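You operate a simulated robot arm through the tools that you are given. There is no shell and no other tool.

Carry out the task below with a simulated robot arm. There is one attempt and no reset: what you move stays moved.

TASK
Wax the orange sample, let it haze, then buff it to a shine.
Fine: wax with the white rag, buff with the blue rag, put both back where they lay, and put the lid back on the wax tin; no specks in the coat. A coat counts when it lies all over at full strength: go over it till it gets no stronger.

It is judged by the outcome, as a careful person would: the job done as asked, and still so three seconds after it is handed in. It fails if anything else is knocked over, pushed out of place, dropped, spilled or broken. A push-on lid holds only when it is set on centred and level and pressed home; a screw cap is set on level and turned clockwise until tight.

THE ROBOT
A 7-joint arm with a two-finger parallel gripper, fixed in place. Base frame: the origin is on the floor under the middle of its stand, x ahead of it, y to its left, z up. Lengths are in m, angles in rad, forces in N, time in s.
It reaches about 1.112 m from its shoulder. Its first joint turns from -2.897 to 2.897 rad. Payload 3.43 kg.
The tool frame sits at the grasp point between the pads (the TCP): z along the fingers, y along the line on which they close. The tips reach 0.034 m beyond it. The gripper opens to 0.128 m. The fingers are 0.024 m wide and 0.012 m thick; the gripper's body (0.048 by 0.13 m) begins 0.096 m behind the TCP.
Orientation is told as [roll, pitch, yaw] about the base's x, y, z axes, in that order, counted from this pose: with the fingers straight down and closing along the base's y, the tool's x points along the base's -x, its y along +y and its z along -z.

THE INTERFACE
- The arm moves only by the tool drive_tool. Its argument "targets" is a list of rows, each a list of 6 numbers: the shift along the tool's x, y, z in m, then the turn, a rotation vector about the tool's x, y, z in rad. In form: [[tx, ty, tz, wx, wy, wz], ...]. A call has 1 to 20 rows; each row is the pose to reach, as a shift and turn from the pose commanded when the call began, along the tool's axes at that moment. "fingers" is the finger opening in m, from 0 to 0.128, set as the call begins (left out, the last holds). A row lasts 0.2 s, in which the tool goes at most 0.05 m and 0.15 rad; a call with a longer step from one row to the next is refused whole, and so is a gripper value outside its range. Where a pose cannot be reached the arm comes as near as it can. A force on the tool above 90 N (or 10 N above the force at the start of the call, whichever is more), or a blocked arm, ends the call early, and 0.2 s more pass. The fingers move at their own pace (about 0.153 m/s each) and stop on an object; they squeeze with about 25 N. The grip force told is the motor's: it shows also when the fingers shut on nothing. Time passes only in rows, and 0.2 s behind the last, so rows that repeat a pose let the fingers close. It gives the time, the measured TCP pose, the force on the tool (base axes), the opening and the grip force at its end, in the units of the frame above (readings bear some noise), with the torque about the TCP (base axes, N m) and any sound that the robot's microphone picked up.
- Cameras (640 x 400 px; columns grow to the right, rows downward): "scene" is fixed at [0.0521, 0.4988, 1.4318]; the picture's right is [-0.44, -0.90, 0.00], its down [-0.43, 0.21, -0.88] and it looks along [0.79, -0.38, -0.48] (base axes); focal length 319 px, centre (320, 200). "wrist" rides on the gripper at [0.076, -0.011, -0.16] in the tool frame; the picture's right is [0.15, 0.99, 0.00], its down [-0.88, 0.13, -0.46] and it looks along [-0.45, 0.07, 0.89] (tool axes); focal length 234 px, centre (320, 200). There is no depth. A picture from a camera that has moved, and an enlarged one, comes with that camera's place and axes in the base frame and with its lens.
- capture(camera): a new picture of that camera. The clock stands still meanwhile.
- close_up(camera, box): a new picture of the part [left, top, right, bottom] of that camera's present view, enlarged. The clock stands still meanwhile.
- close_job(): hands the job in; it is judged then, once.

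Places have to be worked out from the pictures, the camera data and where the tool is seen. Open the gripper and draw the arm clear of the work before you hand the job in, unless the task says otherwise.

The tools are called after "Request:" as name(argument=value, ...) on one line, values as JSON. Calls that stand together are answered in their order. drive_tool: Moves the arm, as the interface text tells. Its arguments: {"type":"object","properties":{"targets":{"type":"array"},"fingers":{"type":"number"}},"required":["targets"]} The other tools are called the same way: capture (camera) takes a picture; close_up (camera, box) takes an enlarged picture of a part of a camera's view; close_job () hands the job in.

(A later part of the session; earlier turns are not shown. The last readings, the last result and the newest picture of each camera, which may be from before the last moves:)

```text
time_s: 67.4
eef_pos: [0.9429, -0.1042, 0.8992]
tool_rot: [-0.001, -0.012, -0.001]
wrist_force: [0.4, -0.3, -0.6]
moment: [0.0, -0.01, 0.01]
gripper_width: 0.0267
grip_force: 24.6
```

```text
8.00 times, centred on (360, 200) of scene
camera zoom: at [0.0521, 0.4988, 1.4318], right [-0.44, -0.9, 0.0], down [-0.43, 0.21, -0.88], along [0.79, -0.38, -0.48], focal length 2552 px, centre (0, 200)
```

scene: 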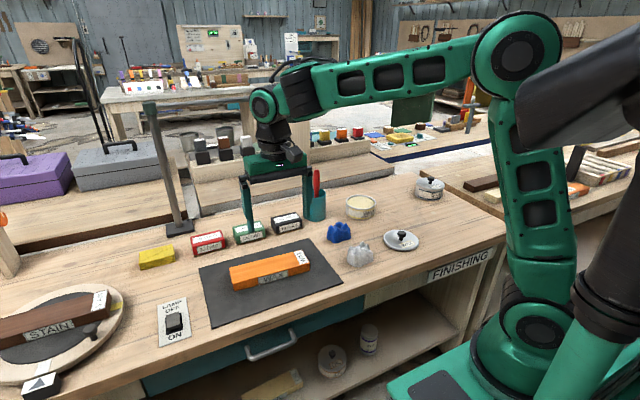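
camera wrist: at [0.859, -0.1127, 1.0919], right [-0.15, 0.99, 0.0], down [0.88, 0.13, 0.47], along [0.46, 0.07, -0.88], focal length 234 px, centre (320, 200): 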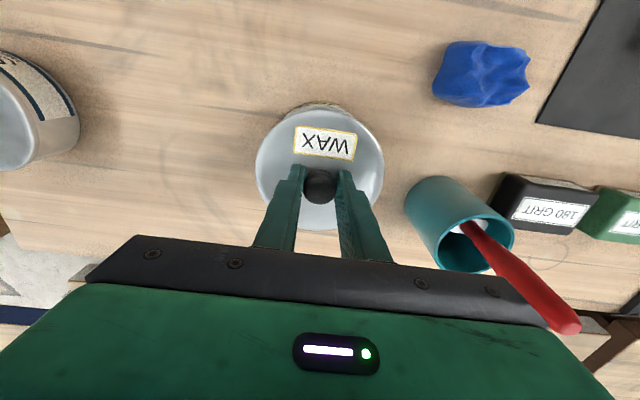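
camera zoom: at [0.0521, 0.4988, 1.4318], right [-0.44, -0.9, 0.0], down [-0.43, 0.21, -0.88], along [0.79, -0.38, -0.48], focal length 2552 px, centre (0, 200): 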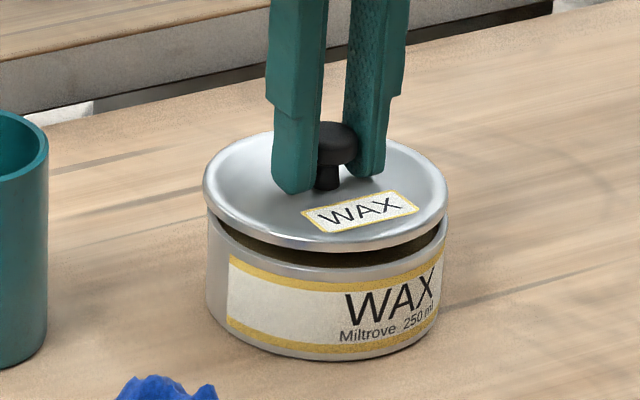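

Very near now. The crescent of tin rim on the near side suggests the lid is a couple of mm too far forward; zooming to measure.

Request:
close_up(camera="wrist", box=[276, 92, 364, 147])

Request:
close_up(camera="wrist", box=[245, 95, 395, 190])

Request:
close_up(camera="scene", box=[340, 188, 380, 213])

```text
7.27 times, centred on (320, 120) of wrist
camera zoom: at [0.8648, -0.114, 1.0586], right [-0.15, 0.99, 0.0], down [0.88, 0.13, 0.47], along [0.46, 0.07, -0.88], focal length 1703 px, centre (320, 786)
```

zoom: 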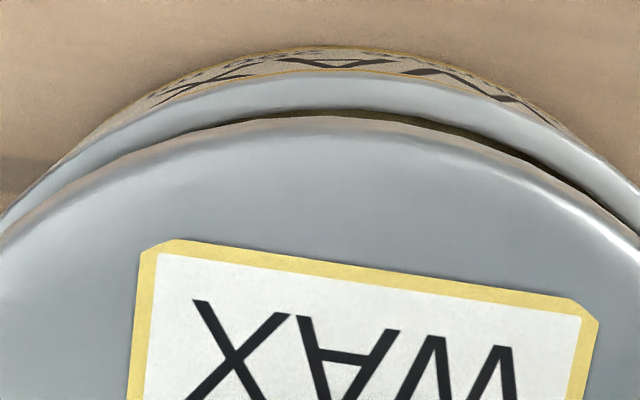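

```text
4.21 times, centred on (320, 142) of wrist
camera zoom: at [0.8648, -0.114, 1.0586], right [-0.15, 0.99, 0.0], down [0.88, 0.13, 0.47], along [0.46, 0.07, -0.88], focal length 986 px, centre (320, 442)
```

zoom: 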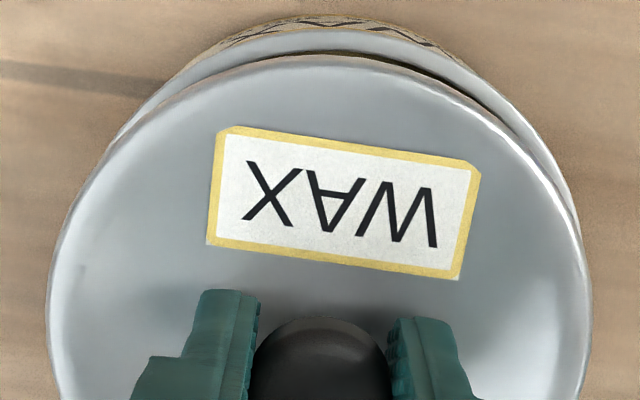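

```text
16.00 times, centred on (360, 200) of scene
camera zoom: at [0.0521, 0.4988, 1.4318], right [-0.44, -0.9, 0.0], down [-0.43, 0.21, -0.88], along [0.79, -0.38, -0.48], focal length 5105 px, centre (-320, 192)
```

zoom: 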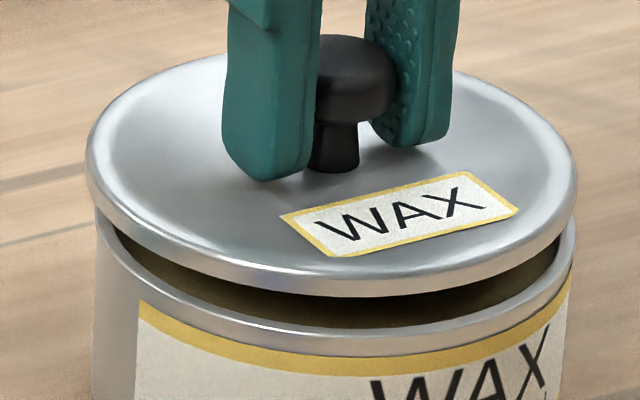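

Combining both views: lid should come back ~3.3 mm in x and ~0.5 mm in +y. Applying and rechecking.

Request:
drive_tool(targets=[[0.0033, 0.0005, 0, 0, 0, 0], [0.0033, 0.0005, 0, 0, 0, 0]])

Request:
close_up(camera="wrist", box=[276, 92, 364, 147])

Request:
close_up(camera="scene", box=[340, 188, 380, 213])

```text
time_s: 68.0
eef_pos: [0.939, -0.1016, 0.8981]
tool_rot: [0.0, -0.013, 0.0]
wrist_force: [0.4, -0.5, -0.4]
moment: [-0.01, 0.01, -0.04]
gripper_width: 0.0268
grip_force: 24.9
```

```text
7.27 times, centred on (320, 120) of wrist
camera zoom: at [0.8613, -0.113, 1.0587], right [-0.15, 0.99, 0.0], down [0.88, 0.13, 0.47], along [0.46, 0.07, -0.88], focal length 1703 px, centre (320, 786)
```

zoom: 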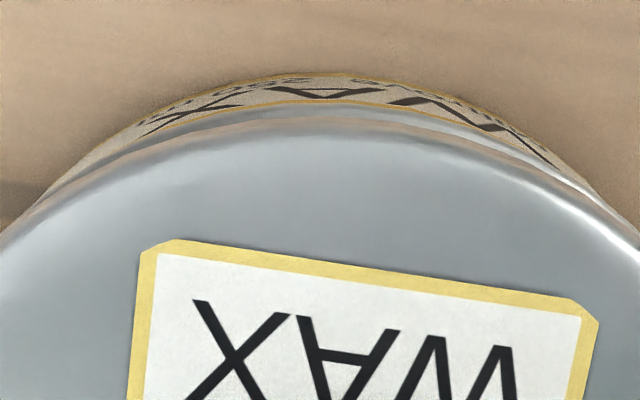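

```text
16.00 times, centred on (360, 200) of scene
camera zoom: at [0.0521, 0.4988, 1.4318], right [-0.44, -0.9, 0.0], down [-0.43, 0.21, -0.88], along [0.79, -0.38, -0.48], focal length 5105 px, centre (-320, 192)
```

zoom: 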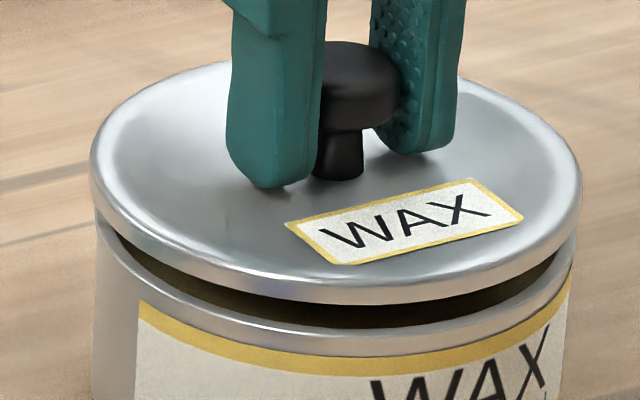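

Now aligned within ~1 mm. A last 1 mm nudge, then I lower slowly and watch the force.

Request:
drive_tool(targets=[[0.001, -0.0004, 0.003, 0, 0, 0], [0.001, -0.0004, 0.006, 0, 0, 0], [0.001, -0.0004, 0.006, 0, 0, 0]])

Request:
close_up(camera="scene", box=[340, 188, 380, 213])

Request:
close_up(camera="wrist", box=[276, 92, 364, 147])

```text
time_s: 68.8
eef_pos: [0.9379, -0.1017, 0.8922]
tool_rot: [0.0, -0.012, 0.0]
wrist_force: [-0.2, 0.0, -0.2]
moment: [0.01, 0.01, -0.01]
gripper_width: 0.0267
grip_force: 25.4
```

```text
16.00 times, centred on (360, 200) of scene
camera zoom: at [0.0521, 0.4988, 1.4318], right [-0.44, -0.9, 0.0], down [-0.43, 0.21, -0.88], along [0.79, -0.38, -0.48], focal length 5105 px, centre (-320, 192)
```

zoom: 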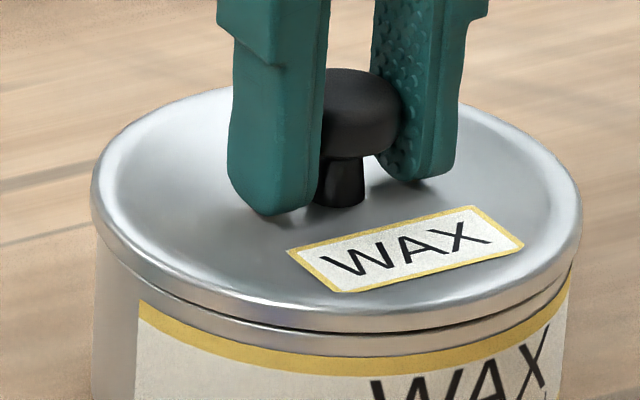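

```text
7.27 times, centred on (320, 120) of wrist
camera zoom: at [0.8599, -0.1129, 1.0522], right [-0.15, 0.99, 0.0], down [0.88, 0.13, 0.47], along [0.46, 0.07, -0.88], focal length 1703 px, centre (320, 786)
```

zoom: 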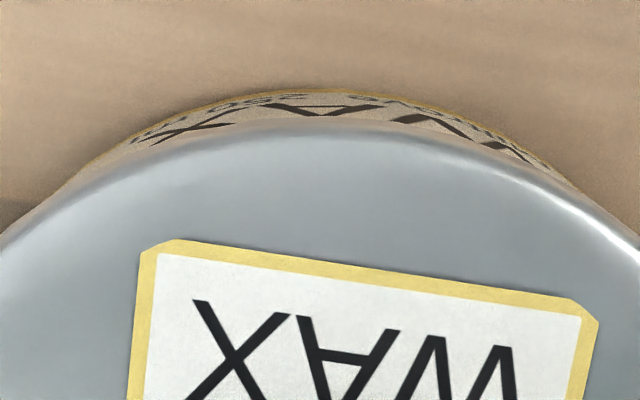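

Lid overhang is now even on both sides. Continuing down slowly.

Request:
drive_tool(targets=[[0, 0, 0.002, 0, 0, 0], [0, 0, 0.004, 0, 0, 0], [0, 0, 0.004, 0, 0, 0]])

Request:
close_up(camera="scene", box=[340, 188, 380, 213])

```text
time_s: 69.6
eef_pos: [0.9386, -0.1019, 0.8912]
tool_rot: [-0.001, -0.014, 0.0]
wrist_force: [-0.5, -5.4, 20.4]
moment: [-0.12, 0.21, -0.03]
gripper_width: 0.0268
grip_force: 24.7
heard: snap
```

```text
16.00 times, centred on (360, 200) of scene
camera zoom: at [0.0521, 0.4988, 1.4318], right [-0.44, -0.9, 0.0], down [-0.43, 0.21, -0.88], along [0.79, -0.38, -0.48], focal length 5105 px, centre (-320, 192)
```

zoom: 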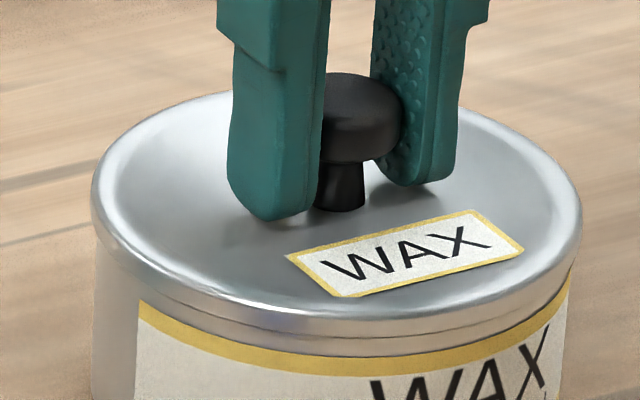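

Heard a snap: the lid clicked on. I press a touch more to be sure it is home, then relax and release the knob.

Request:
drive_tool(targets=[[0, 0, 0.0015, 0, 0, 0], [0, 0, 0.003, 0, 0, 0], [0, 0, 0.003, 0, 0, 0]])

Request:
close_up(camera="scene", box=[340, 188, 380, 213])

```text
time_s: 70.4
eef_pos: [0.9378, -0.1024, 0.891]
tool_rot: [0.0, -0.018, 0.001]
wrist_force: [2.7, -6.8, 52.7]
moment: [-0.12, 0.2, -0.07]
gripper_width: 0.0267
grip_force: 25.5
```

```text
16.00 times, centred on (360, 200) of scene
camera zoom: at [0.0521, 0.4988, 1.4318], right [-0.44, -0.9, 0.0], down [-0.43, 0.21, -0.88], along [0.79, -0.38, -0.48], focal length 5105 px, centre (-320, 192)
```

zoom: 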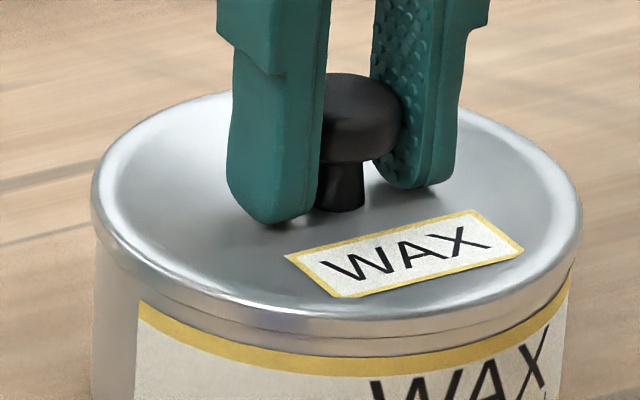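

It holds firm at 53 N without moving: home. Relaxing the pressure, opening the fingers, and rising.

Request:
drive_tool(targets=[[0, 0, -0.003, 0, 0, 0], [0, 0, -0.0055, 0, 0, 0], [0, 0, -0.0055, 0, 0, 0]])

Request:
drive_tool(targets=[[0, 0, 0, 0, 0, 0], [0, 0, 0, 0, 0, 0], [0, 0, -0.02, 0, 0, 0], [0, 0, -0.05, 0, 0, 0], [0, 0, -0.09, 0, 0, 0]], fingers=0.08)

Request:
close_up(camera="scene", box=[310, 165, 410, 230])

Request:
capture(camera="wrist")

Request:
close_up(camera="scene", box=[215, 240, 325, 310])

```text
time_s: 71.2
eef_pos: [0.9374, -0.1023, 0.8901]
tool_rot: [0.0, -0.008, 0.0]
wrist_force: [8.9, -4.5, 13.1]
moment: [-0.07, -0.59, -0.16]
gripper_width: 0.0268
grip_force: 24.9
```

```text
time_s: 72.4
eef_pos: [0.9372, -0.103, 0.9787]
tool_rot: [0.002, -0.011, 0.0]
wrist_force: [0.2, -0.6, -0.8]
moment: [-0.03, 0.04, 0.0]
gripper_width: 0.0799
grip_force: 0.1
```

```text
6.15 times, centred on (360, 198) of scene
camera zoom: at [0.0521, 0.4988, 1.4318], right [-0.44, -0.9, 0.0], down [-0.43, 0.21, -0.88], along [0.79, -0.38, -0.48], focal length 1963 px, centre (74, 215)
```

zoom: 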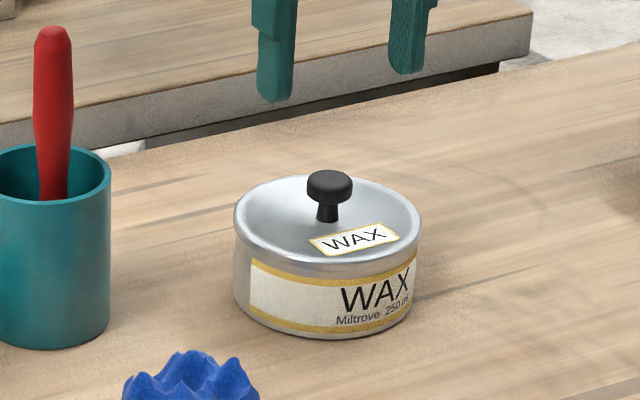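

```text
taken
camera wrist: at [0.8585, -0.1143, 1.1394], right [-0.15, 0.99, 0.0], down [0.88, 0.13, 0.47], along [0.46, 0.07, -0.89], focal length 234 px, centre (320, 200)
```

wrist: 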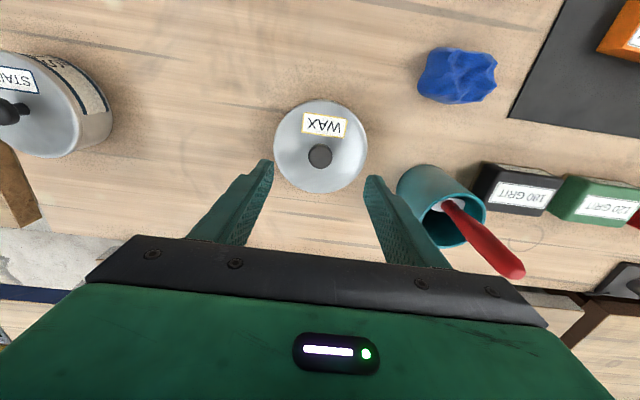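

```text
5.71 times, centred on (270, 275) of scene
camera zoom: at [0.0521, 0.4988, 1.4318], right [-0.44, -0.9, 0.0], down [-0.43, 0.21, -0.88], along [0.79, -0.38, -0.48], focal length 1823 px, centre (606, -229)
```

zoom: 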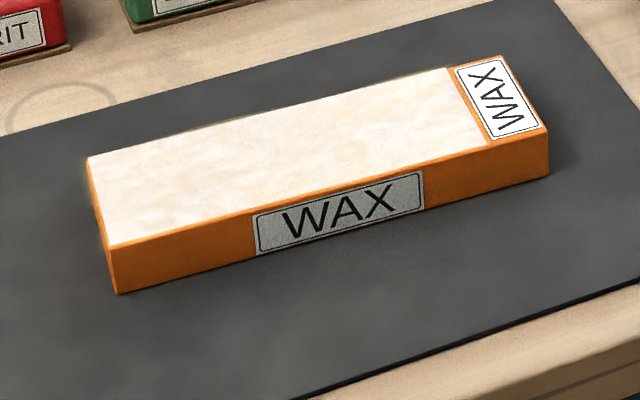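

The lid sits level and seated, the tin hasn't shifted, and the haze is stable white. Next, the blue rag: moving above it with open fingers.

Request:
drive_tool(targets=[[0.045, 0, 0, 0, 0, 0], [0.09, 0.01, 0, 0, 0, 0], [0.11, 0.05, 0, 0, 0, 0], [0.11, 0.095, 0, 0, 0, 0], [0.11, 0.14, 0, 0, 0, 0], [0.11, 0.153, 0, 0, 0, 0], [0.11, 0.153, 0, 0, 0, 0]], fingers=0.128)

Request:
capture(camera="wrist")

Request:
close_up(camera="wrist", box=[255, 80, 385, 180])

Request:
close_up(camera="scene", box=[300, 170, 460, 270])

```text
time_s: 74.0
eef_pos: [0.827, 0.0512, 0.978]
tool_rot: [0.0, -0.011, -0.001]
wrist_force: [0.1, -0.6, 0.6]
moment: [0.0, -0.02, 0.0]
gripper_width: 0.1279
grip_force: 0.1
```

```text
taken
camera wrist: at [0.7483, 0.0406, 1.1371], right [-0.15, 0.99, 0.0], down [0.88, 0.13, 0.47], along [0.46, 0.07, -0.89], focal length 234 px, centre (320, 200)
```

wrist: 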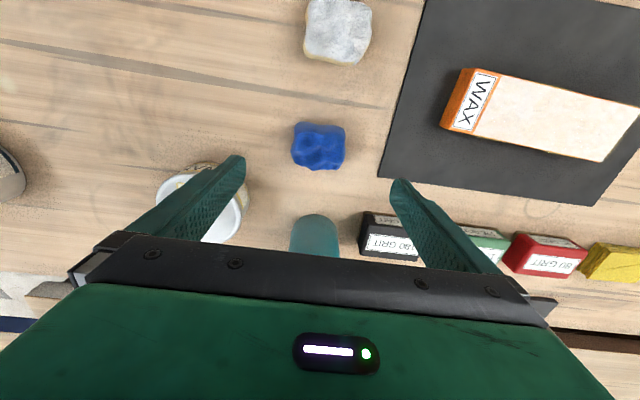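

```text
4.00 times, centred on (320, 130) of wrist
camera zoom: at [0.7483, 0.0406, 1.1371], right [-0.15, 0.99, 0.0], down [0.88, 0.13, 0.47], along [0.46, 0.07, -0.89], focal length 937 px, centre (320, 480)
```

zoom: 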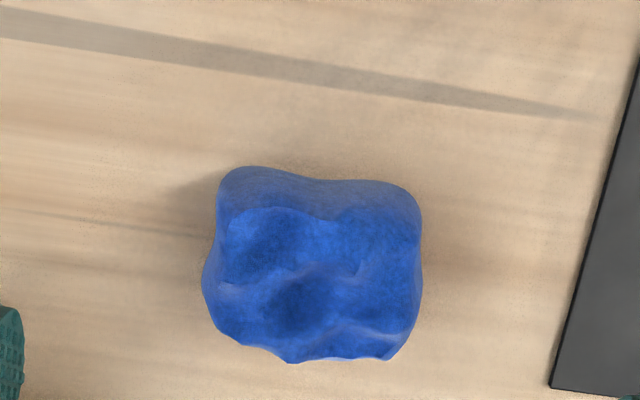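

```text
4.00 times, centred on (380, 220) of scene
camera zoom: at [0.0521, 0.4988, 1.4318], right [-0.44, -0.9, 0.0], down [-0.43, 0.21, -0.88], along [0.79, -0.38, -0.48], focal length 1276 px, centre (80, 120)
```

zoom: 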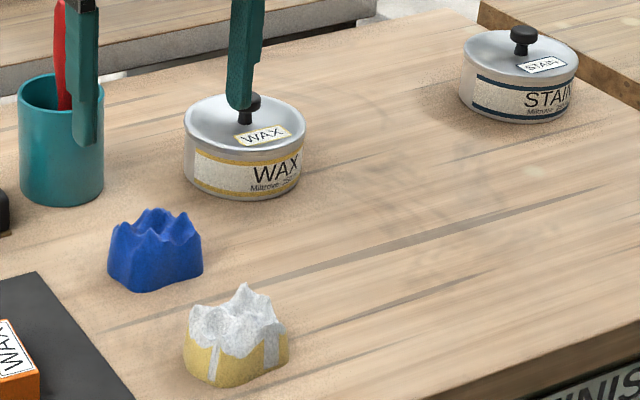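

Blue rag centre ≈ (0.835, 0.051). Lowering around it to z≈0.850.

Request:
drive_tool(targets=[[-0.008, 0, 0.03, 0, 0, 0], [-0.008, 0, 0.07, 0, 0, 0], [-0.008, 0, 0.105, 0, 0, 0], [-0.008, 0, 0.127, 0, 0, 0], [-0.008, 0, 0.127, 0, 0, 0]])

Request:
capture(camera="wrist")

Request:
close_up(camera="scene", box=[300, 170, 460, 270])

```text
time_s: 75.2
eef_pos: [0.8368, 0.0522, 0.8504]
tool_rot: [0.0, -0.012, -0.002]
wrist_force: [-0.2, -0.8, 1.5]
moment: [0.03, 0.02, 0.0]
gripper_width: 0.1279
grip_force: 0.0
```

```text
taken
camera wrist: at [0.759, 0.0416, 1.0101], right [-0.15, 0.99, 0.0], down [0.88, 0.13, 0.47], along [0.46, 0.07, -0.88], focal length 234 px, centre (320, 200)
```

wrist: 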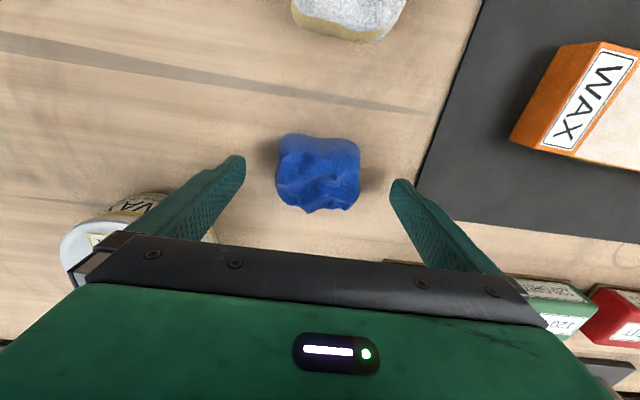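

```text
4.00 times, centred on (380, 220) of scene
camera zoom: at [0.0521, 0.4988, 1.4318], right [-0.44, -0.9, 0.0], down [-0.43, 0.21, -0.88], along [0.79, -0.38, -0.48], focal length 1276 px, centre (80, 120)
```

zoom: 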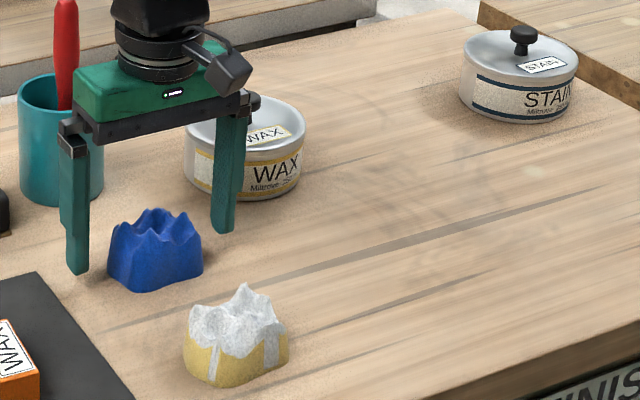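

Well straddled. Closing on the blue rag.

Request:
drive_tool(targets=[[0.002, -0.001, 0, 0, 0, 0], [0.002, -0.001, 0, 0, 0, 0], [0.002, -0.001, 0, 0, 0, 0]], fingers=0.0)

Request:
capture(camera="wrist")

Request:
drive_tool(targets=[[0, 0, -0.02, 0, 0, 0], [0, 0, -0.06, 0, 0, 0], [0, 0, -0.1, 0, 0, 0], [0, 0, -0.13, 0, 0, 0]])

Request:
capture(camera="wrist")

Request:
close_up(camera="scene", box=[290, 130, 450, 230])

```text
time_s: 76.0
eef_pos: [0.8356, 0.049, 0.8505]
tool_rot: [-0.001, -0.013, 0.0]
wrist_force: [-0.2, 0.1, -0.1]
moment: [0.0, 0.0, -0.02]
gripper_width: 0.072
grip_force: 25.3
```

```text
taken
camera wrist: at [0.7572, 0.0399, 1.0108], right [-0.15, 0.99, 0.0], down [0.88, 0.13, 0.47], along [0.46, 0.07, -0.88], focal length 234 px, centre (320, 200)
```

wrist: 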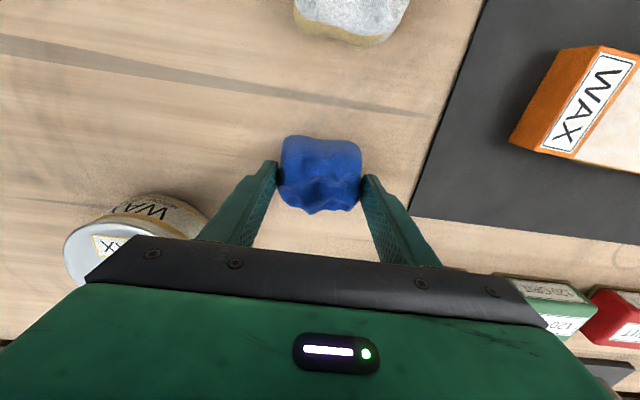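

```text
time_s: 77.0
eef_pos: [0.8316, 0.0503, 0.982]
tool_rot: [-0.001, -0.011, 0.0]
wrist_force: [-0.2, -0.6, 0.0]
moment: [0.01, 0.01, -0.01]
gripper_width: 0.0725
grip_force: 24.5
```

```text
taken
camera wrist: at [0.7541, 0.0408, 1.1417], right [-0.15, 0.99, 0.0], down [0.88, 0.13, 0.47], along [0.46, 0.07, -0.88], focal length 234 px, centre (320, 200)
```

wrist: 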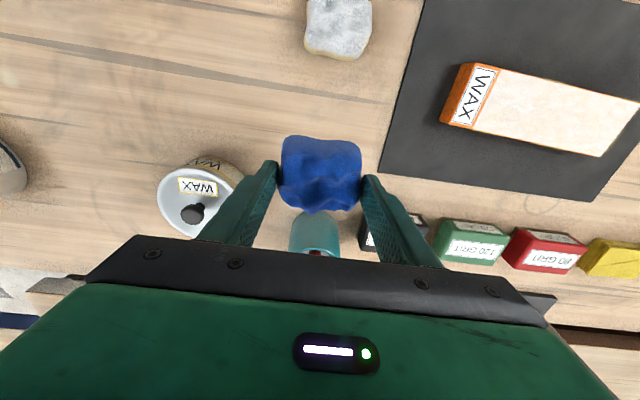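

```text
4.00 times, centred on (370, 180) of scene
camera zoom: at [0.0521, 0.4988, 1.4318], right [-0.44, -0.9, 0.0], down [-0.43, 0.21, -0.88], along [0.79, -0.38, -0.48], focal length 1276 px, centre (120, 280)
```

zoom: 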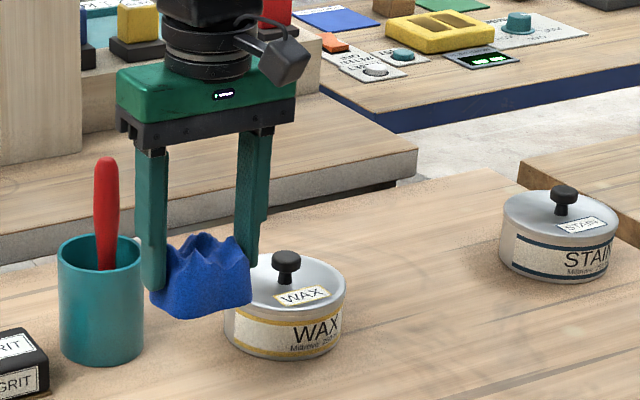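

Blue rag held; its home is TCP (0.8355, 0.0495, 0.8505). The haze is settled white, so I carry it to the sample to buff.

Request:
drive_tool(targets=[[0.011, 0.0384, 0, 0, 0, 0], [0.022, 0.0768, 0, 0, 0, 0.01], [0.033, 0.1152, 0, 0, 0, 0.02], [0.0441, 0.1536, 0, 0, 0, 0.03], [0.0551, 0.1919, 0, 0, 0, 0.04], [0.0662, 0.2303, 0, 0, 0, 0.05], [0.0772, 0.2687, 0, 0, 0, 0.055], [0.0772, 0.2687, 0.04, 0, 0, 0.055], [0.0772, 0.2687, 0.078, 0, 0, 0.055], [0.0772, 0.2687, 0.085, 0, 0, 0.055], [0.0772, 0.2687, 0.085, 0, 0, 0.055]])

Request:
capture(camera="wrist")

Request:
close_up(camera="scene", box=[190, 210, 350, 310])

```text
time_s: 79.4
eef_pos: [0.7545, 0.3194, 0.8984]
tool_rot: [-0.001, -0.011, -0.054]
wrist_force: [-0.3, 0.0, 0.2]
moment: [0.02, -0.01, 0.04]
gripper_width: 0.0719
grip_force: 24.6
```

```text
taken
camera wrist: at [0.6757, 0.3129, 1.0584], right [-0.09, 1.0, 0.0], down [0.88, 0.08, 0.47], along [0.46, 0.04, -0.88], focal length 234 px, centre (320, 200)
```

wrist: 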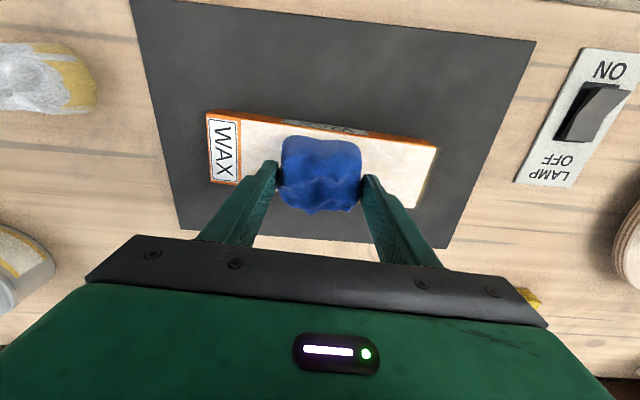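

```text
4.00 times, centred on (270, 260) of scene
camera zoom: at [0.0521, 0.4988, 1.4318], right [-0.44, -0.9, 0.0], down [-0.43, 0.21, -0.88], along [0.79, -0.38, -0.48], focal length 1276 px, centre (520, -40)
```

zoom: 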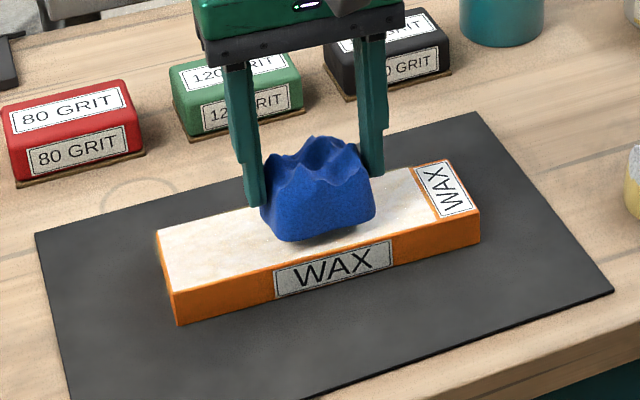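

Centred over the sample. Lowering to contact.

Request:
drive_tool(targets=[[0, 0, 0.006, 0, 0, 0], [0, 0, 0.011, 0, 0, 0], [0, 0, 0.0125, 0, 0, 0], [0, 0, 0.0125, 0, 0, 0]])

```text
time_s: 80.4
eef_pos: [0.7554, 0.3177, 0.8851]
tool_rot: [0.0, -0.013, -0.057]
wrist_force: [0.1, 0.2, 3.7]
moment: [-0.03, 0.0, 0.02]
gripper_width: 0.0721
grip_force: 24.6
```

Light contact (3.7 N). Adding 1 mm and stroking toward the label end.

Request:
drive_tool(targets=[[0, 0, 0.001, 0, 0, 0], [0, -0.02, 0.001, 0, 0, 0], [0, -0.04, 0.001, 0, 0, 0], [0, -0.06, 0.001, 0, 0, 0], [0, -0.08, 0.001, 0, 0, 0], [0, -0.095, 0.001, 0, 0, 0]])

Request:
close_up(camera="scene", box=[190, 210, 350, 310])

```text
time_s: 81.8
eef_pos: [0.7509, 0.2225, 0.8848]
tool_rot: [0.001, -0.015, -0.053]
wrist_force: [1.7, 11.7, 32.8]
moment: [1.15, -0.12, -0.03]
gripper_width: 0.0721
grip_force: 24.9
```

```text
4.00 times, centred on (270, 260) of scene
camera zoom: at [0.0521, 0.4988, 1.4318], right [-0.44, -0.9, 0.0], down [-0.43, 0.21, -0.88], along [0.79, -0.38, -0.48], focal length 1276 px, centre (520, -40)
```

zoom: 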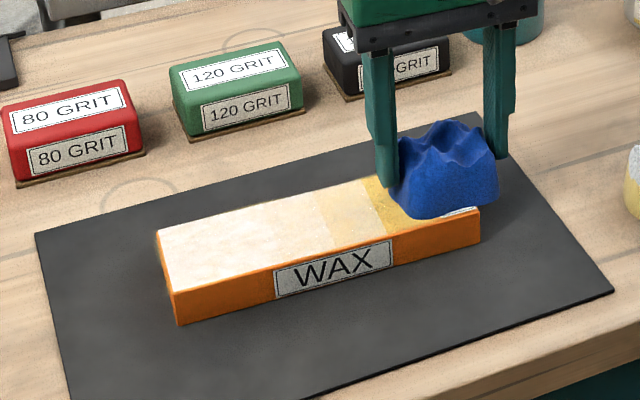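

Buffing clears the haze to a warm gold. I ease 1 mm and stroke the full length to the other end.

Request:
drive_tool(targets=[[0, 0, -0.001, 0, 0, 0], [0, 0.02, -0.001, 0, 0, 0], [0, 0.04, -0.001, 0, 0, 0], [0, 0.06, -0.001, 0, 0, 0], [0, 0.08, -0.001, 0, 0, 0], [0, 0.1, -0.001, 0, 0, 0], [0, 0.12, -0.001, 0, 0, 0], [0, 0.14, -0.001, 0, 0, 0], [0, 0.16, -0.001, 0, 0, 0], [0, 0.18, -0.001, 0, 0, 0], [0, 0.19, -0.001, 0, 0, 0]])

Request:
close_up(camera="scene", box=[190, 210, 350, 310])

```text
time_s: 84.2
eef_pos: [0.7617, 0.4143, 0.8849]
tool_rot: [0.001, -0.014, -0.056]
wrist_force: [0.7, -0.3, -0.2]
moment: [0.02, -0.02, 0.0]
gripper_width: 0.0724
grip_force: 25.0
```

```text
4.00 times, centred on (270, 260) of scene
camera zoom: at [0.0521, 0.4988, 1.4318], right [-0.44, -0.9, 0.0], down [-0.43, 0.21, -0.88], along [0.79, -0.38, -0.48], focal length 1276 px, centre (520, -40)
```

zoom: 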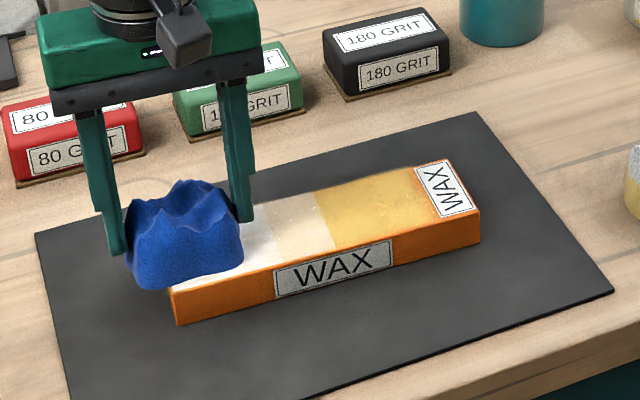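

Contact faded at this end (z 0.885, 0 N). I press 2.5 mm more and check.

Request:
drive_tool(targets=[[0, 0, 0.0015, 0, 0, 0], [0, 0, 0.0025, 0, 0, 0], [0, 0, 0.0025, 0, 0, 0]])

```text
time_s: 85.0
eef_pos: [0.7614, 0.4134, 0.8848]
tool_rot: [0.002, -0.013, -0.057]
wrist_force: [0.5, -3.9, 27.0]
moment: [-0.86, 0.04, -0.03]
gripper_width: 0.0723
grip_force: 25.1
```

27 N here; easing slightly and buffing along a far lane toward the label end, then back along the near lane.

Request:
drive_tool(targets=[[-0.015, 0, -0.0008, 0, 0, 0], [-0.018, -0.02, -0.0008, 0, 0, 0], [-0.018, -0.04, -0.0008, 0, 0, 0], [-0.018, -0.06, -0.0008, 0, 0, 0], [-0.018, -0.08, -0.0008, 0, 0, 0], [-0.018, -0.1, -0.001, 0, 0, 0], [-0.018, -0.12, -0.001, 0, 0, 0], [-0.018, -0.14, -0.001, 0, 0, 0], [-0.018, -0.16, -0.001, 0, 0, 0], [-0.018, -0.18, -0.001, 0, 0, 0], [-0.018, -0.19, -0.001, 0, 0, 0]])

Request:
close_up(camera="scene", box=[190, 210, 350, 310])

```text
time_s: 87.4
eef_pos: [0.7712, 0.2228, 0.8827]
tool_rot: [0.002, -0.015, -0.056]
wrist_force: [1.7, 15.6, 39.0]
moment: [1.27, -0.13, 0.0]
gripper_width: 0.0725
grip_force: 25.1
```

```text
4.00 times, centred on (270, 260) of scene
camera zoom: at [0.0521, 0.4988, 1.4318], right [-0.44, -0.9, 0.0], down [-0.43, 0.21, -0.88], along [0.79, -0.38, -0.48], focal length 1276 px, centre (520, -40)
```

zoom: 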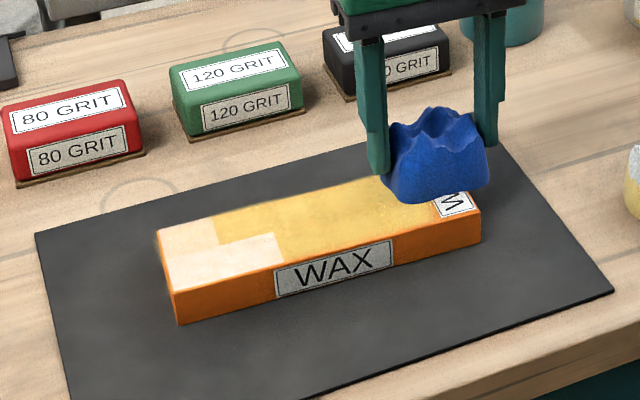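

Good progress; the remaining haze is at the +y end, near side. Now the near lane toward the +y end.

Request:
drive_tool(targets=[[0.02, 0, -0.001, 0, 0, 0], [0.036, 0, -0.001, 0, 0, 0], [0.036, 0.02, -0.001, 0, 0, 0], [0.036, 0.04, -0.0008, 0, 0, 0], [0.036, 0.06, -0.0006, 0, 0, 0], [0.036, 0.08, -0.0004, 0, 0, 0], [0.036, 0.1, -0.0002, 0, 0, 0], [0.036, 0.12, 0, 0, 0, 0], [0.036, 0.14, 0, 0, 0, 0], [0.036, 0.16, 0, 0, 0, 0], [0.036, 0.18, 0, 0, 0, 0], [0.036, 0.195, 0, 0, 0, 0]])

Request:
close_up(camera="scene", box=[190, 210, 350, 310])

```text
time_s: 90.0
eef_pos: [0.7448, 0.4212, 0.8805]
tool_rot: [0.0, -0.009, -0.053]
wrist_force: [-0.3, -8.1, 20.5]
moment: [-0.73, -0.09, -0.06]
gripper_width: 0.0733
grip_force: 25.0
```

```text
4.00 times, centred on (270, 260) of scene
camera zoom: at [0.0521, 0.4988, 1.4318], right [-0.44, -0.9, 0.0], down [-0.43, 0.21, -0.88], along [0.79, -0.38, -0.48], focal length 1276 px, centre (520, -40)
```

zoom: 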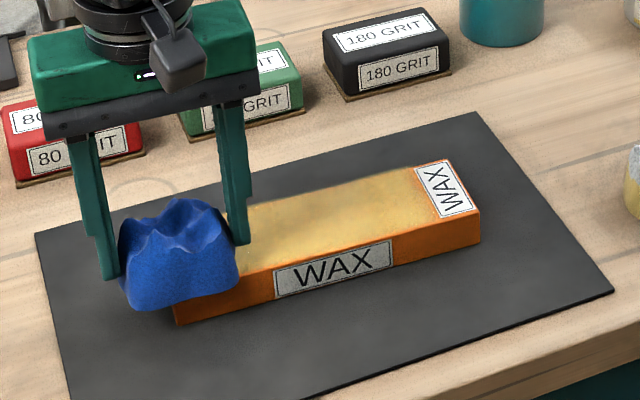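

The rag overhangs the end a little; I lift 2 mm while coming back in, then buff across the +y end and along the centre.

Request:
drive_tool(targets=[[0, 0, -0.003, 0, 0, 0], [0, -0.015, -0.002, 0, 0, 0], [-0.018, -0.015, -0.001, 0, 0, 0], [-0.036, -0.015, -0.001, 0, 0, 0], [-0.036, -0.03, -0.001, 0, 0, 0], [-0.018, -0.03, -0.001, 0, 0, 0], [0, -0.03, -0.001, 0, 0, 0], [-0.018, -0.04, -0.001, 0, 0, 0]])

Request:
close_up(camera="scene", box=[190, 210, 350, 310])

```text
time_s: 91.8
eef_pos: [0.7587, 0.375, 0.8832]
tool_rot: [-0.001, -0.014, -0.054]
wrist_force: [-0.2, 0.1, -0.7]
moment: [-0.02, -0.02, 0.03]
gripper_width: 0.0735
grip_force: 24.9
```

```text
4.00 times, centred on (270, 260) of scene
camera zoom: at [0.0521, 0.4988, 1.4318], right [-0.44, -0.9, 0.0], down [-0.43, 0.21, -0.88], along [0.79, -0.38, -0.48], focal length 1276 px, centre (520, -40)
```

zoom: 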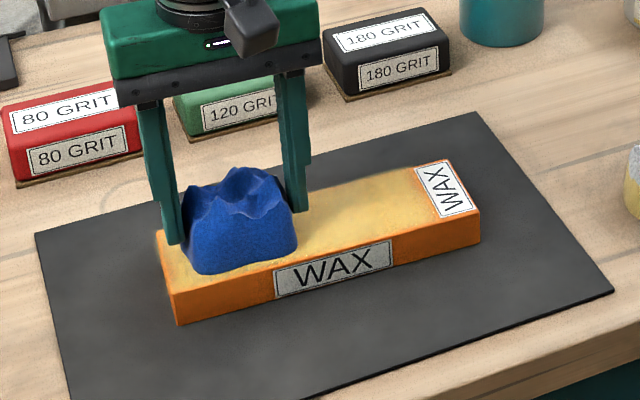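

Contact is lost (rag crept up ~2 mm in the grip). Pressing down 3 mm and checking.

Request:
drive_tool(targets=[[0, 0, 0.0015, 0, 0, 0], [0, 0, 0.003, 0, 0, 0], [0, 0, 0.003, 0, 0, 0]])

```text
time_s: 92.6
eef_pos: [0.7597, 0.3769, 0.8821]
tool_rot: [-0.001, -0.012, -0.055]
wrist_force: [-3.0, -1.9, 6.9]
moment: [-0.26, 0.24, -0.04]
gripper_width: 0.0732
grip_force: 24.9
```

7 N. A millimetre more, then a full centre stroke to the label end.

Request:
drive_tool(targets=[[0, 0, 0.001, 0, 0, 0], [0, -0.02, 0.001, 0, 0, 0], [0, -0.04, 0.001, 0, 0, 0], [0, -0.06, 0.001, 0, 0, 0], [0, -0.08, 0.001, 0, 0, 0], [0, -0.1, 0.001, 0, 0, 0], [0, -0.12, 0.0005, 0, 0, 0], [0, -0.14, 0.0, 0, 0, 0], [0, -0.151, 0.0, 0, 0, 0]])

Request:
close_up(camera="scene", box=[190, 210, 350, 310])

```text
time_s: 94.6
eef_pos: [0.7544, 0.2281, 0.8806]
tool_rot: [0.0, -0.014, -0.053]
wrist_force: [-0.2, 13.8, 34.0]
moment: [1.28, -0.29, 0.04]
gripper_width: 0.0733
grip_force: 25.0
```

```text
4.00 times, centred on (270, 260) of scene
camera zoom: at [0.0521, 0.4988, 1.4318], right [-0.44, -0.9, 0.0], down [-0.43, 0.21, -0.88], along [0.79, -0.38, -0.48], focal length 1276 px, centre (520, -40)
```

zoom: 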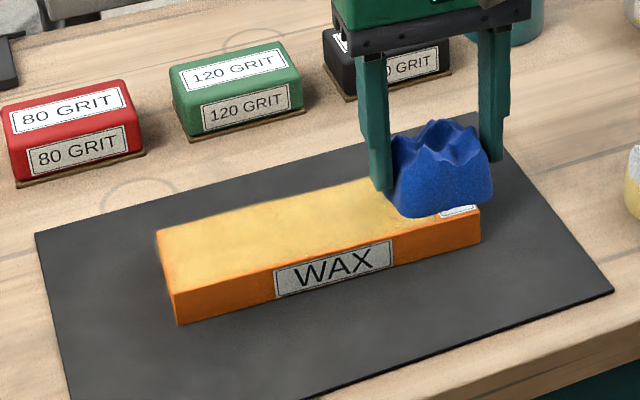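

Even pale gold now. I keep buffing: back to the +y end along the far lane.

Request:
drive_tool(targets=[[-0.018, 0, 0.0005, 0, 0, 0], [-0.018, 0.02, 0.001, 0, 0, 0], [-0.018, 0.04, 0.001, 0, 0, 0], [-0.018, 0.06, 0.001, 0, 0, 0], [-0.018, 0.08, 0.001, 0, 0, 0], [-0.018, 0.1, 0.001, 0, 0, 0], [-0.018, 0.12, 0.001, 0, 0, 0], [-0.018, 0.14, 0.001, 0, 0, 0], [-0.018, 0.16, 0.001, 0, 0, 0], [-0.018, 0.178, 0.001, 0, 0, 0]])

Request:
close_up(camera="scene", box=[190, 210, 350, 310])

```text
time_s: 96.8
eef_pos: [0.779, 0.4038, 0.881]
tool_rot: [0.001, -0.012, -0.055]
wrist_force: [-0.1, -1.9, 5.1]
moment: [-0.35, -0.01, -0.03]
gripper_width: 0.0735
grip_force: 25.4
```

```text
4.00 times, centred on (270, 260) of scene
camera zoom: at [0.0521, 0.4988, 1.4318], right [-0.44, -0.9, 0.0], down [-0.43, 0.21, -0.88], along [0.79, -0.38, -0.48], focal length 1276 px, centre (520, -40)
```

zoom: 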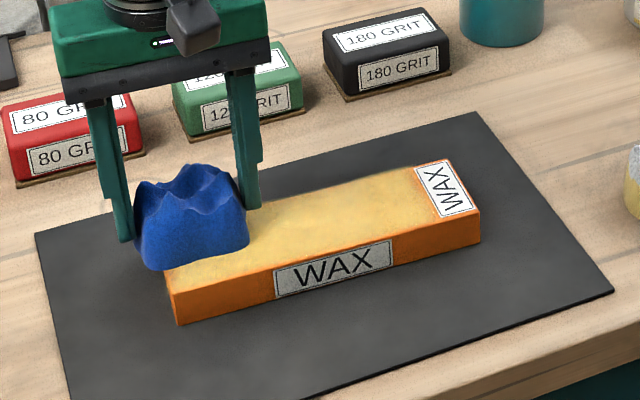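

Continuing: across to the near lane and along to the label end with slightly more pressure.

Request:
drive_tool(targets=[[0.018, 0, 0.001, 0, 0, 0], [0.036, 0, 0.001, 0, 0, 0], [0.036, -0.02, 0.001, 0, 0, 0], [0.036, -0.04, 0.001, 0, 0, 0], [0.036, -0.06, 0.001, 0, 0, 0], [0.036, -0.08, 0.001, 0, 0, 0], [0.036, -0.1, 0.0005, 0, 0, 0], [0.036, -0.12, 0.0, 0, 0, 0], [0.036, -0.14, 0.0, 0, 0, 0], [0.036, -0.16, 0.0, 0, 0, 0], [0.036, -0.178, 0.0, 0, 0, 0]])

Request:
close_up(camera="scene", box=[215, 240, 325, 310])

```text
time_s: 99.2
eef_pos: [0.7347, 0.2292, 0.8808]
tool_rot: [0.002, -0.014, -0.056]
wrist_force: [1.9, 12.8, 35.5]
moment: [1.19, -0.19, -0.03]
gripper_width: 0.074
grip_force: 24.7
```

```text
5.71 times, centred on (270, 275) of scene
camera zoom: at [0.0521, 0.4988, 1.4318], right [-0.44, -0.9, 0.0], down [-0.43, 0.21, -0.88], along [0.79, -0.38, -0.48], focal length 1823 px, centre (606, -229)
```

zoom: 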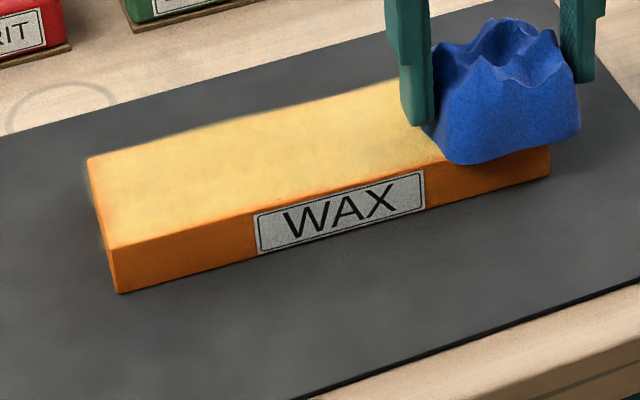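

Evenly gold. I lift off and look from the wrist camera at gloss and uniformity.

Request:
drive_tool(targets=[[0, 0, -0.03, 0, 0, 0], [0, 0, -0.07, 0, 0, 0], [0, -0.03, -0.11, 0, 0, 0], [0, -0.06, -0.13, 0, 0, 0], [0, -0.06, -0.13, 0, 0, 0]])

Request:
close_up(camera="scene", box=[215, 240, 325, 310])

Request:
capture(camera="wrist")

Request:
close_up(camera="wrist", box=[340, 105, 510, 200])

```text
time_s: 100.4
eef_pos: [0.7315, 0.1665, 1.0077]
tool_rot: [0.001, -0.01, -0.056]
wrist_force: [0.0, -0.4, -0.4]
moment: [-0.01, 0.0, -0.03]
gripper_width: 0.0741
grip_force: 25.6
```

```text
5.71 times, centred on (270, 275) of scene
camera zoom: at [0.0521, 0.4988, 1.4318], right [-0.44, -0.9, 0.0], down [-0.43, 0.21, -0.88], along [0.79, -0.38, -0.48], focal length 1823 px, centre (606, -229)
```

zoom: 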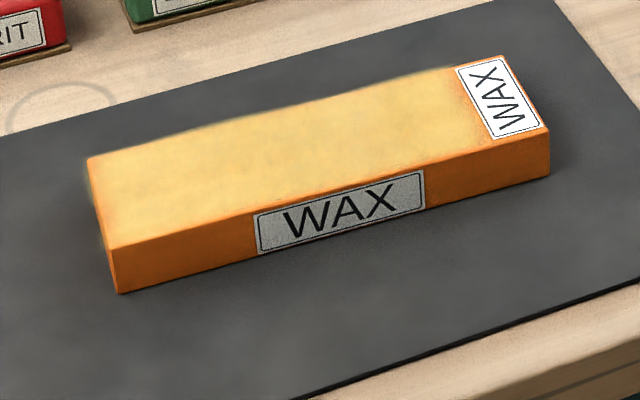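

```text
taken
camera wrist: at [0.6526, 0.1613, 1.1675], right [-0.09, 1.0, 0.0], down [0.88, 0.08, 0.47], along [0.46, 0.04, -0.89], focal length 234 px, centre (320, 200)
```

wrist: 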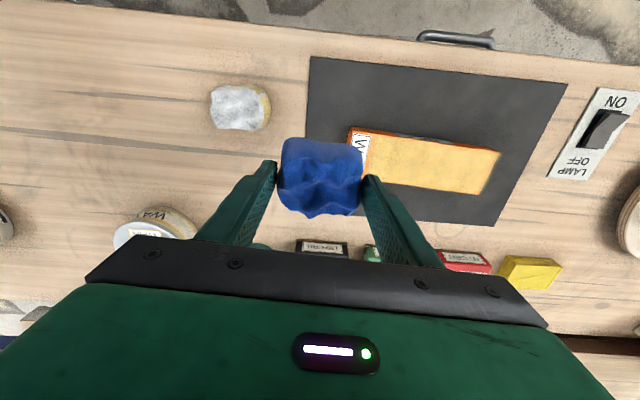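

```text
3.76 times, centred on (425, 152) of wrist
camera zoom: at [0.6526, 0.1613, 1.1675], right [-0.09, 1.0, 0.0], down [0.88, 0.08, 0.47], along [0.46, 0.04, -0.89], focal length 882 px, centre (-75, 379)
```

zoom: 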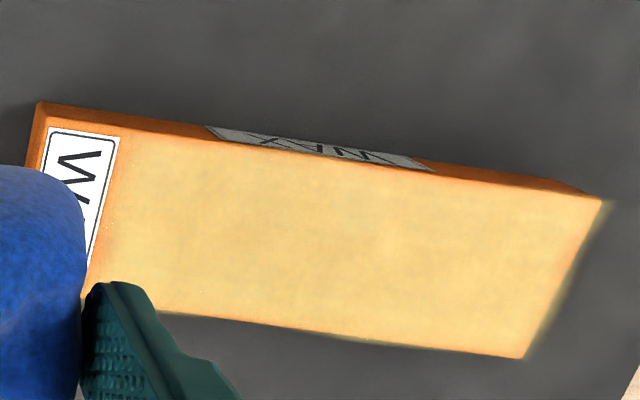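

Uniform satin gold, no specks. I'm not yet sure it's at full shine, so I go over it again and compare.

Request:
drive_tool(targets=[[0, 0.03, 0.02, 0, 0, 0], [0, 0.06, 0.06, 0, 0, 0], [0, 0.06, 0.1, 0, 0, 0], [0, 0.06, 0.126, 0, 0, 0], [0, 0.06, 0.129, 0, 0, 0], [0, 0.08, 0.1295, 0, 0, 0], [0, 0.1, 0.13, 0, 0, 0], [0, 0.12, 0.1305, 0, 0, 0], [0, 0.14, 0.131, 0, 0, 0], [0, 0.16, 0.131, 0, 0, 0], [0, 0.18, 0.131, 0, 0, 0], [0, 0.2, 0.131, 0, 0, 0], [0, 0.22, 0.131, 0, 0, 0], [0, 0.238, 0.131, 0, 0, 0]])

Request:
close_up(camera="scene", box=[190, 210, 350, 310])

```text
time_s: 103.4
eef_pos: [0.7446, 0.4052, 0.8796]
tool_rot: [0.002, -0.013, -0.056]
wrist_force: [0.9, -13.7, 39.8]
moment: [-1.16, -0.45, -0.17]
gripper_width: 0.0742
grip_force: 25.2
```

```text
4.00 times, centred on (270, 260) of scene
camera zoom: at [0.0521, 0.4988, 1.4318], right [-0.44, -0.9, 0.0], down [-0.43, 0.21, -0.88], along [0.79, -0.38, -0.48], focal length 1276 px, centre (520, -40)
```

zoom: 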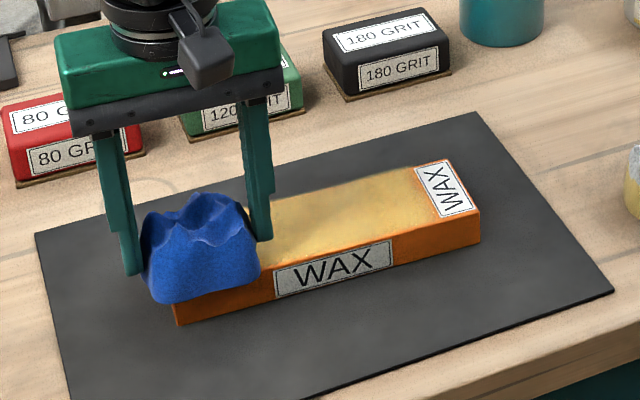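

Continuing the second buffing round: easing a little, centre lane to the label end, then far lane back.

Request:
drive_tool(targets=[[-0.018, 0, -0.0012, 0, 0, 0], [-0.018, -0.02, -0.0012, 0, 0, 0], [-0.018, -0.04, -0.0012, 0, 0, 0], [-0.018, -0.06, -0.0014, 0, 0, 0], [-0.018, -0.08, -0.0016, 0, 0, 0], [-0.018, -0.1, -0.0018, 0, 0, 0], [-0.018, -0.12, -0.002, 0, 0, 0], [-0.018, -0.14, -0.002, 0, 0, 0], [-0.018, -0.16, -0.002, 0, 0, 0], [-0.018, -0.178, -0.002, 0, 0, 0]])

Request:
close_up(camera="scene", box=[190, 210, 350, 310])

```text
time_s: 105.6
eef_pos: [0.7521, 0.2269, 0.8788]
tool_rot: [0.001, -0.014, -0.055]
wrist_force: [-0.9, 4.8, 14.3]
moment: [0.45, 0.04, 0.0]
gripper_width: 0.0743
grip_force: 25.2
```

```text
4.00 times, centred on (270, 260) of scene
camera zoom: at [0.0521, 0.4988, 1.4318], right [-0.44, -0.9, 0.0], down [-0.43, 0.21, -0.88], along [0.79, -0.38, -0.48], focal length 1276 px, centre (520, -40)
```

zoom: 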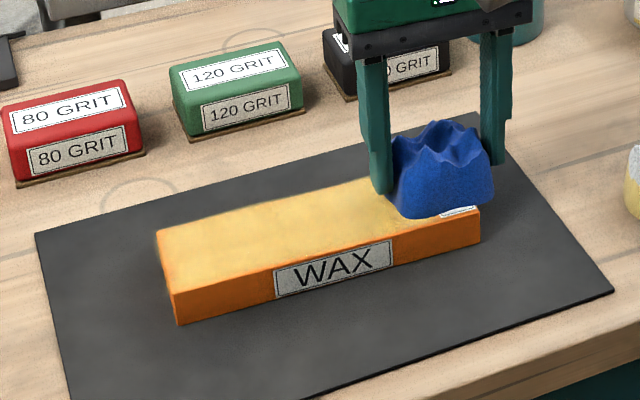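

Looks the same as before — likely saturated. One more pass on the far lane for even coverage.

Request:
drive_tool(targets=[[-0.02, 0, 0.0005, 0, 0, 0], [-0.02, 0.02, 0.001, 0, 0, 0], [-0.02, 0.04, 0.0015, 0, 0, 0], [-0.02, 0.06, 0.0015, 0, 0, 0], [-0.02, 0.08, 0.0015, 0, 0, 0], [-0.02, 0.1, 0.0015, 0, 0, 0], [-0.02, 0.12, 0.0015, 0, 0, 0], [-0.02, 0.14, 0.0015, 0, 0, 0], [-0.02, 0.16, 0.0015, 0, 0, 0], [-0.02, 0.182, 0.0015, 0, 0, 0]])

Request:
drive_tool(targets=[[0.018, 0, 0, 0, 0, 0], [0.038, 0, 0, 0, 0, 0], [0.038, -0.02, 0, 0, 0, 0], [0.038, -0.04, 0, 0, 0, 0], [0.038, -0.06, 0, 0, 0, 0], [0.038, -0.08, -0.0005, 0, 0, 0], [0.038, -0.1, -0.001, 0, 0, 0], [0.038, -0.12, -0.001, 0, 0, 0], [0.038, -0.14, -0.0012, 0, 0, 0], [0.038, -0.16, -0.0014, 0, 0, 0], [0.038, -0.182, -0.0015, 0, 0, 0], [0.02, -0.182, -0.001, 0, 0, 0], [0, -0.182, -0.001, 0, 0, 0]])

Request:
close_up(camera="scene", box=[215, 240, 325, 310])

```text
time_s: 107.8
eef_pos: [0.7822, 0.407, 0.8801]
tool_rot: [0.001, -0.013, -0.056]
wrist_force: [-0.4, -4.7, 12.2]
moment: [-0.48, -0.15, -0.02]
gripper_width: 0.0742
grip_force: 25.1
```

```text
time_s: 110.6
eef_pos: [0.7711, 0.2246, 0.8815]
tool_rot: [-0.002, -0.013, -0.055]
wrist_force: [-0.4, -0.3, -0.7]
moment: [0.02, 0.03, 0.01]
gripper_width: 0.0744
grip_force: 25.1
```

```text
5.71 times, centred on (270, 275) of scene
camera zoom: at [0.0521, 0.4988, 1.4318], right [-0.44, -0.9, 0.0], down [-0.43, 0.21, -0.88], along [0.79, -0.38, -0.48], focal length 1823 px, centre (606, -229)
```

zoom: 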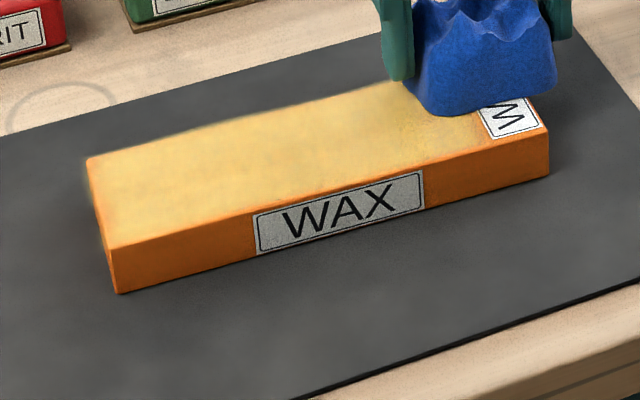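

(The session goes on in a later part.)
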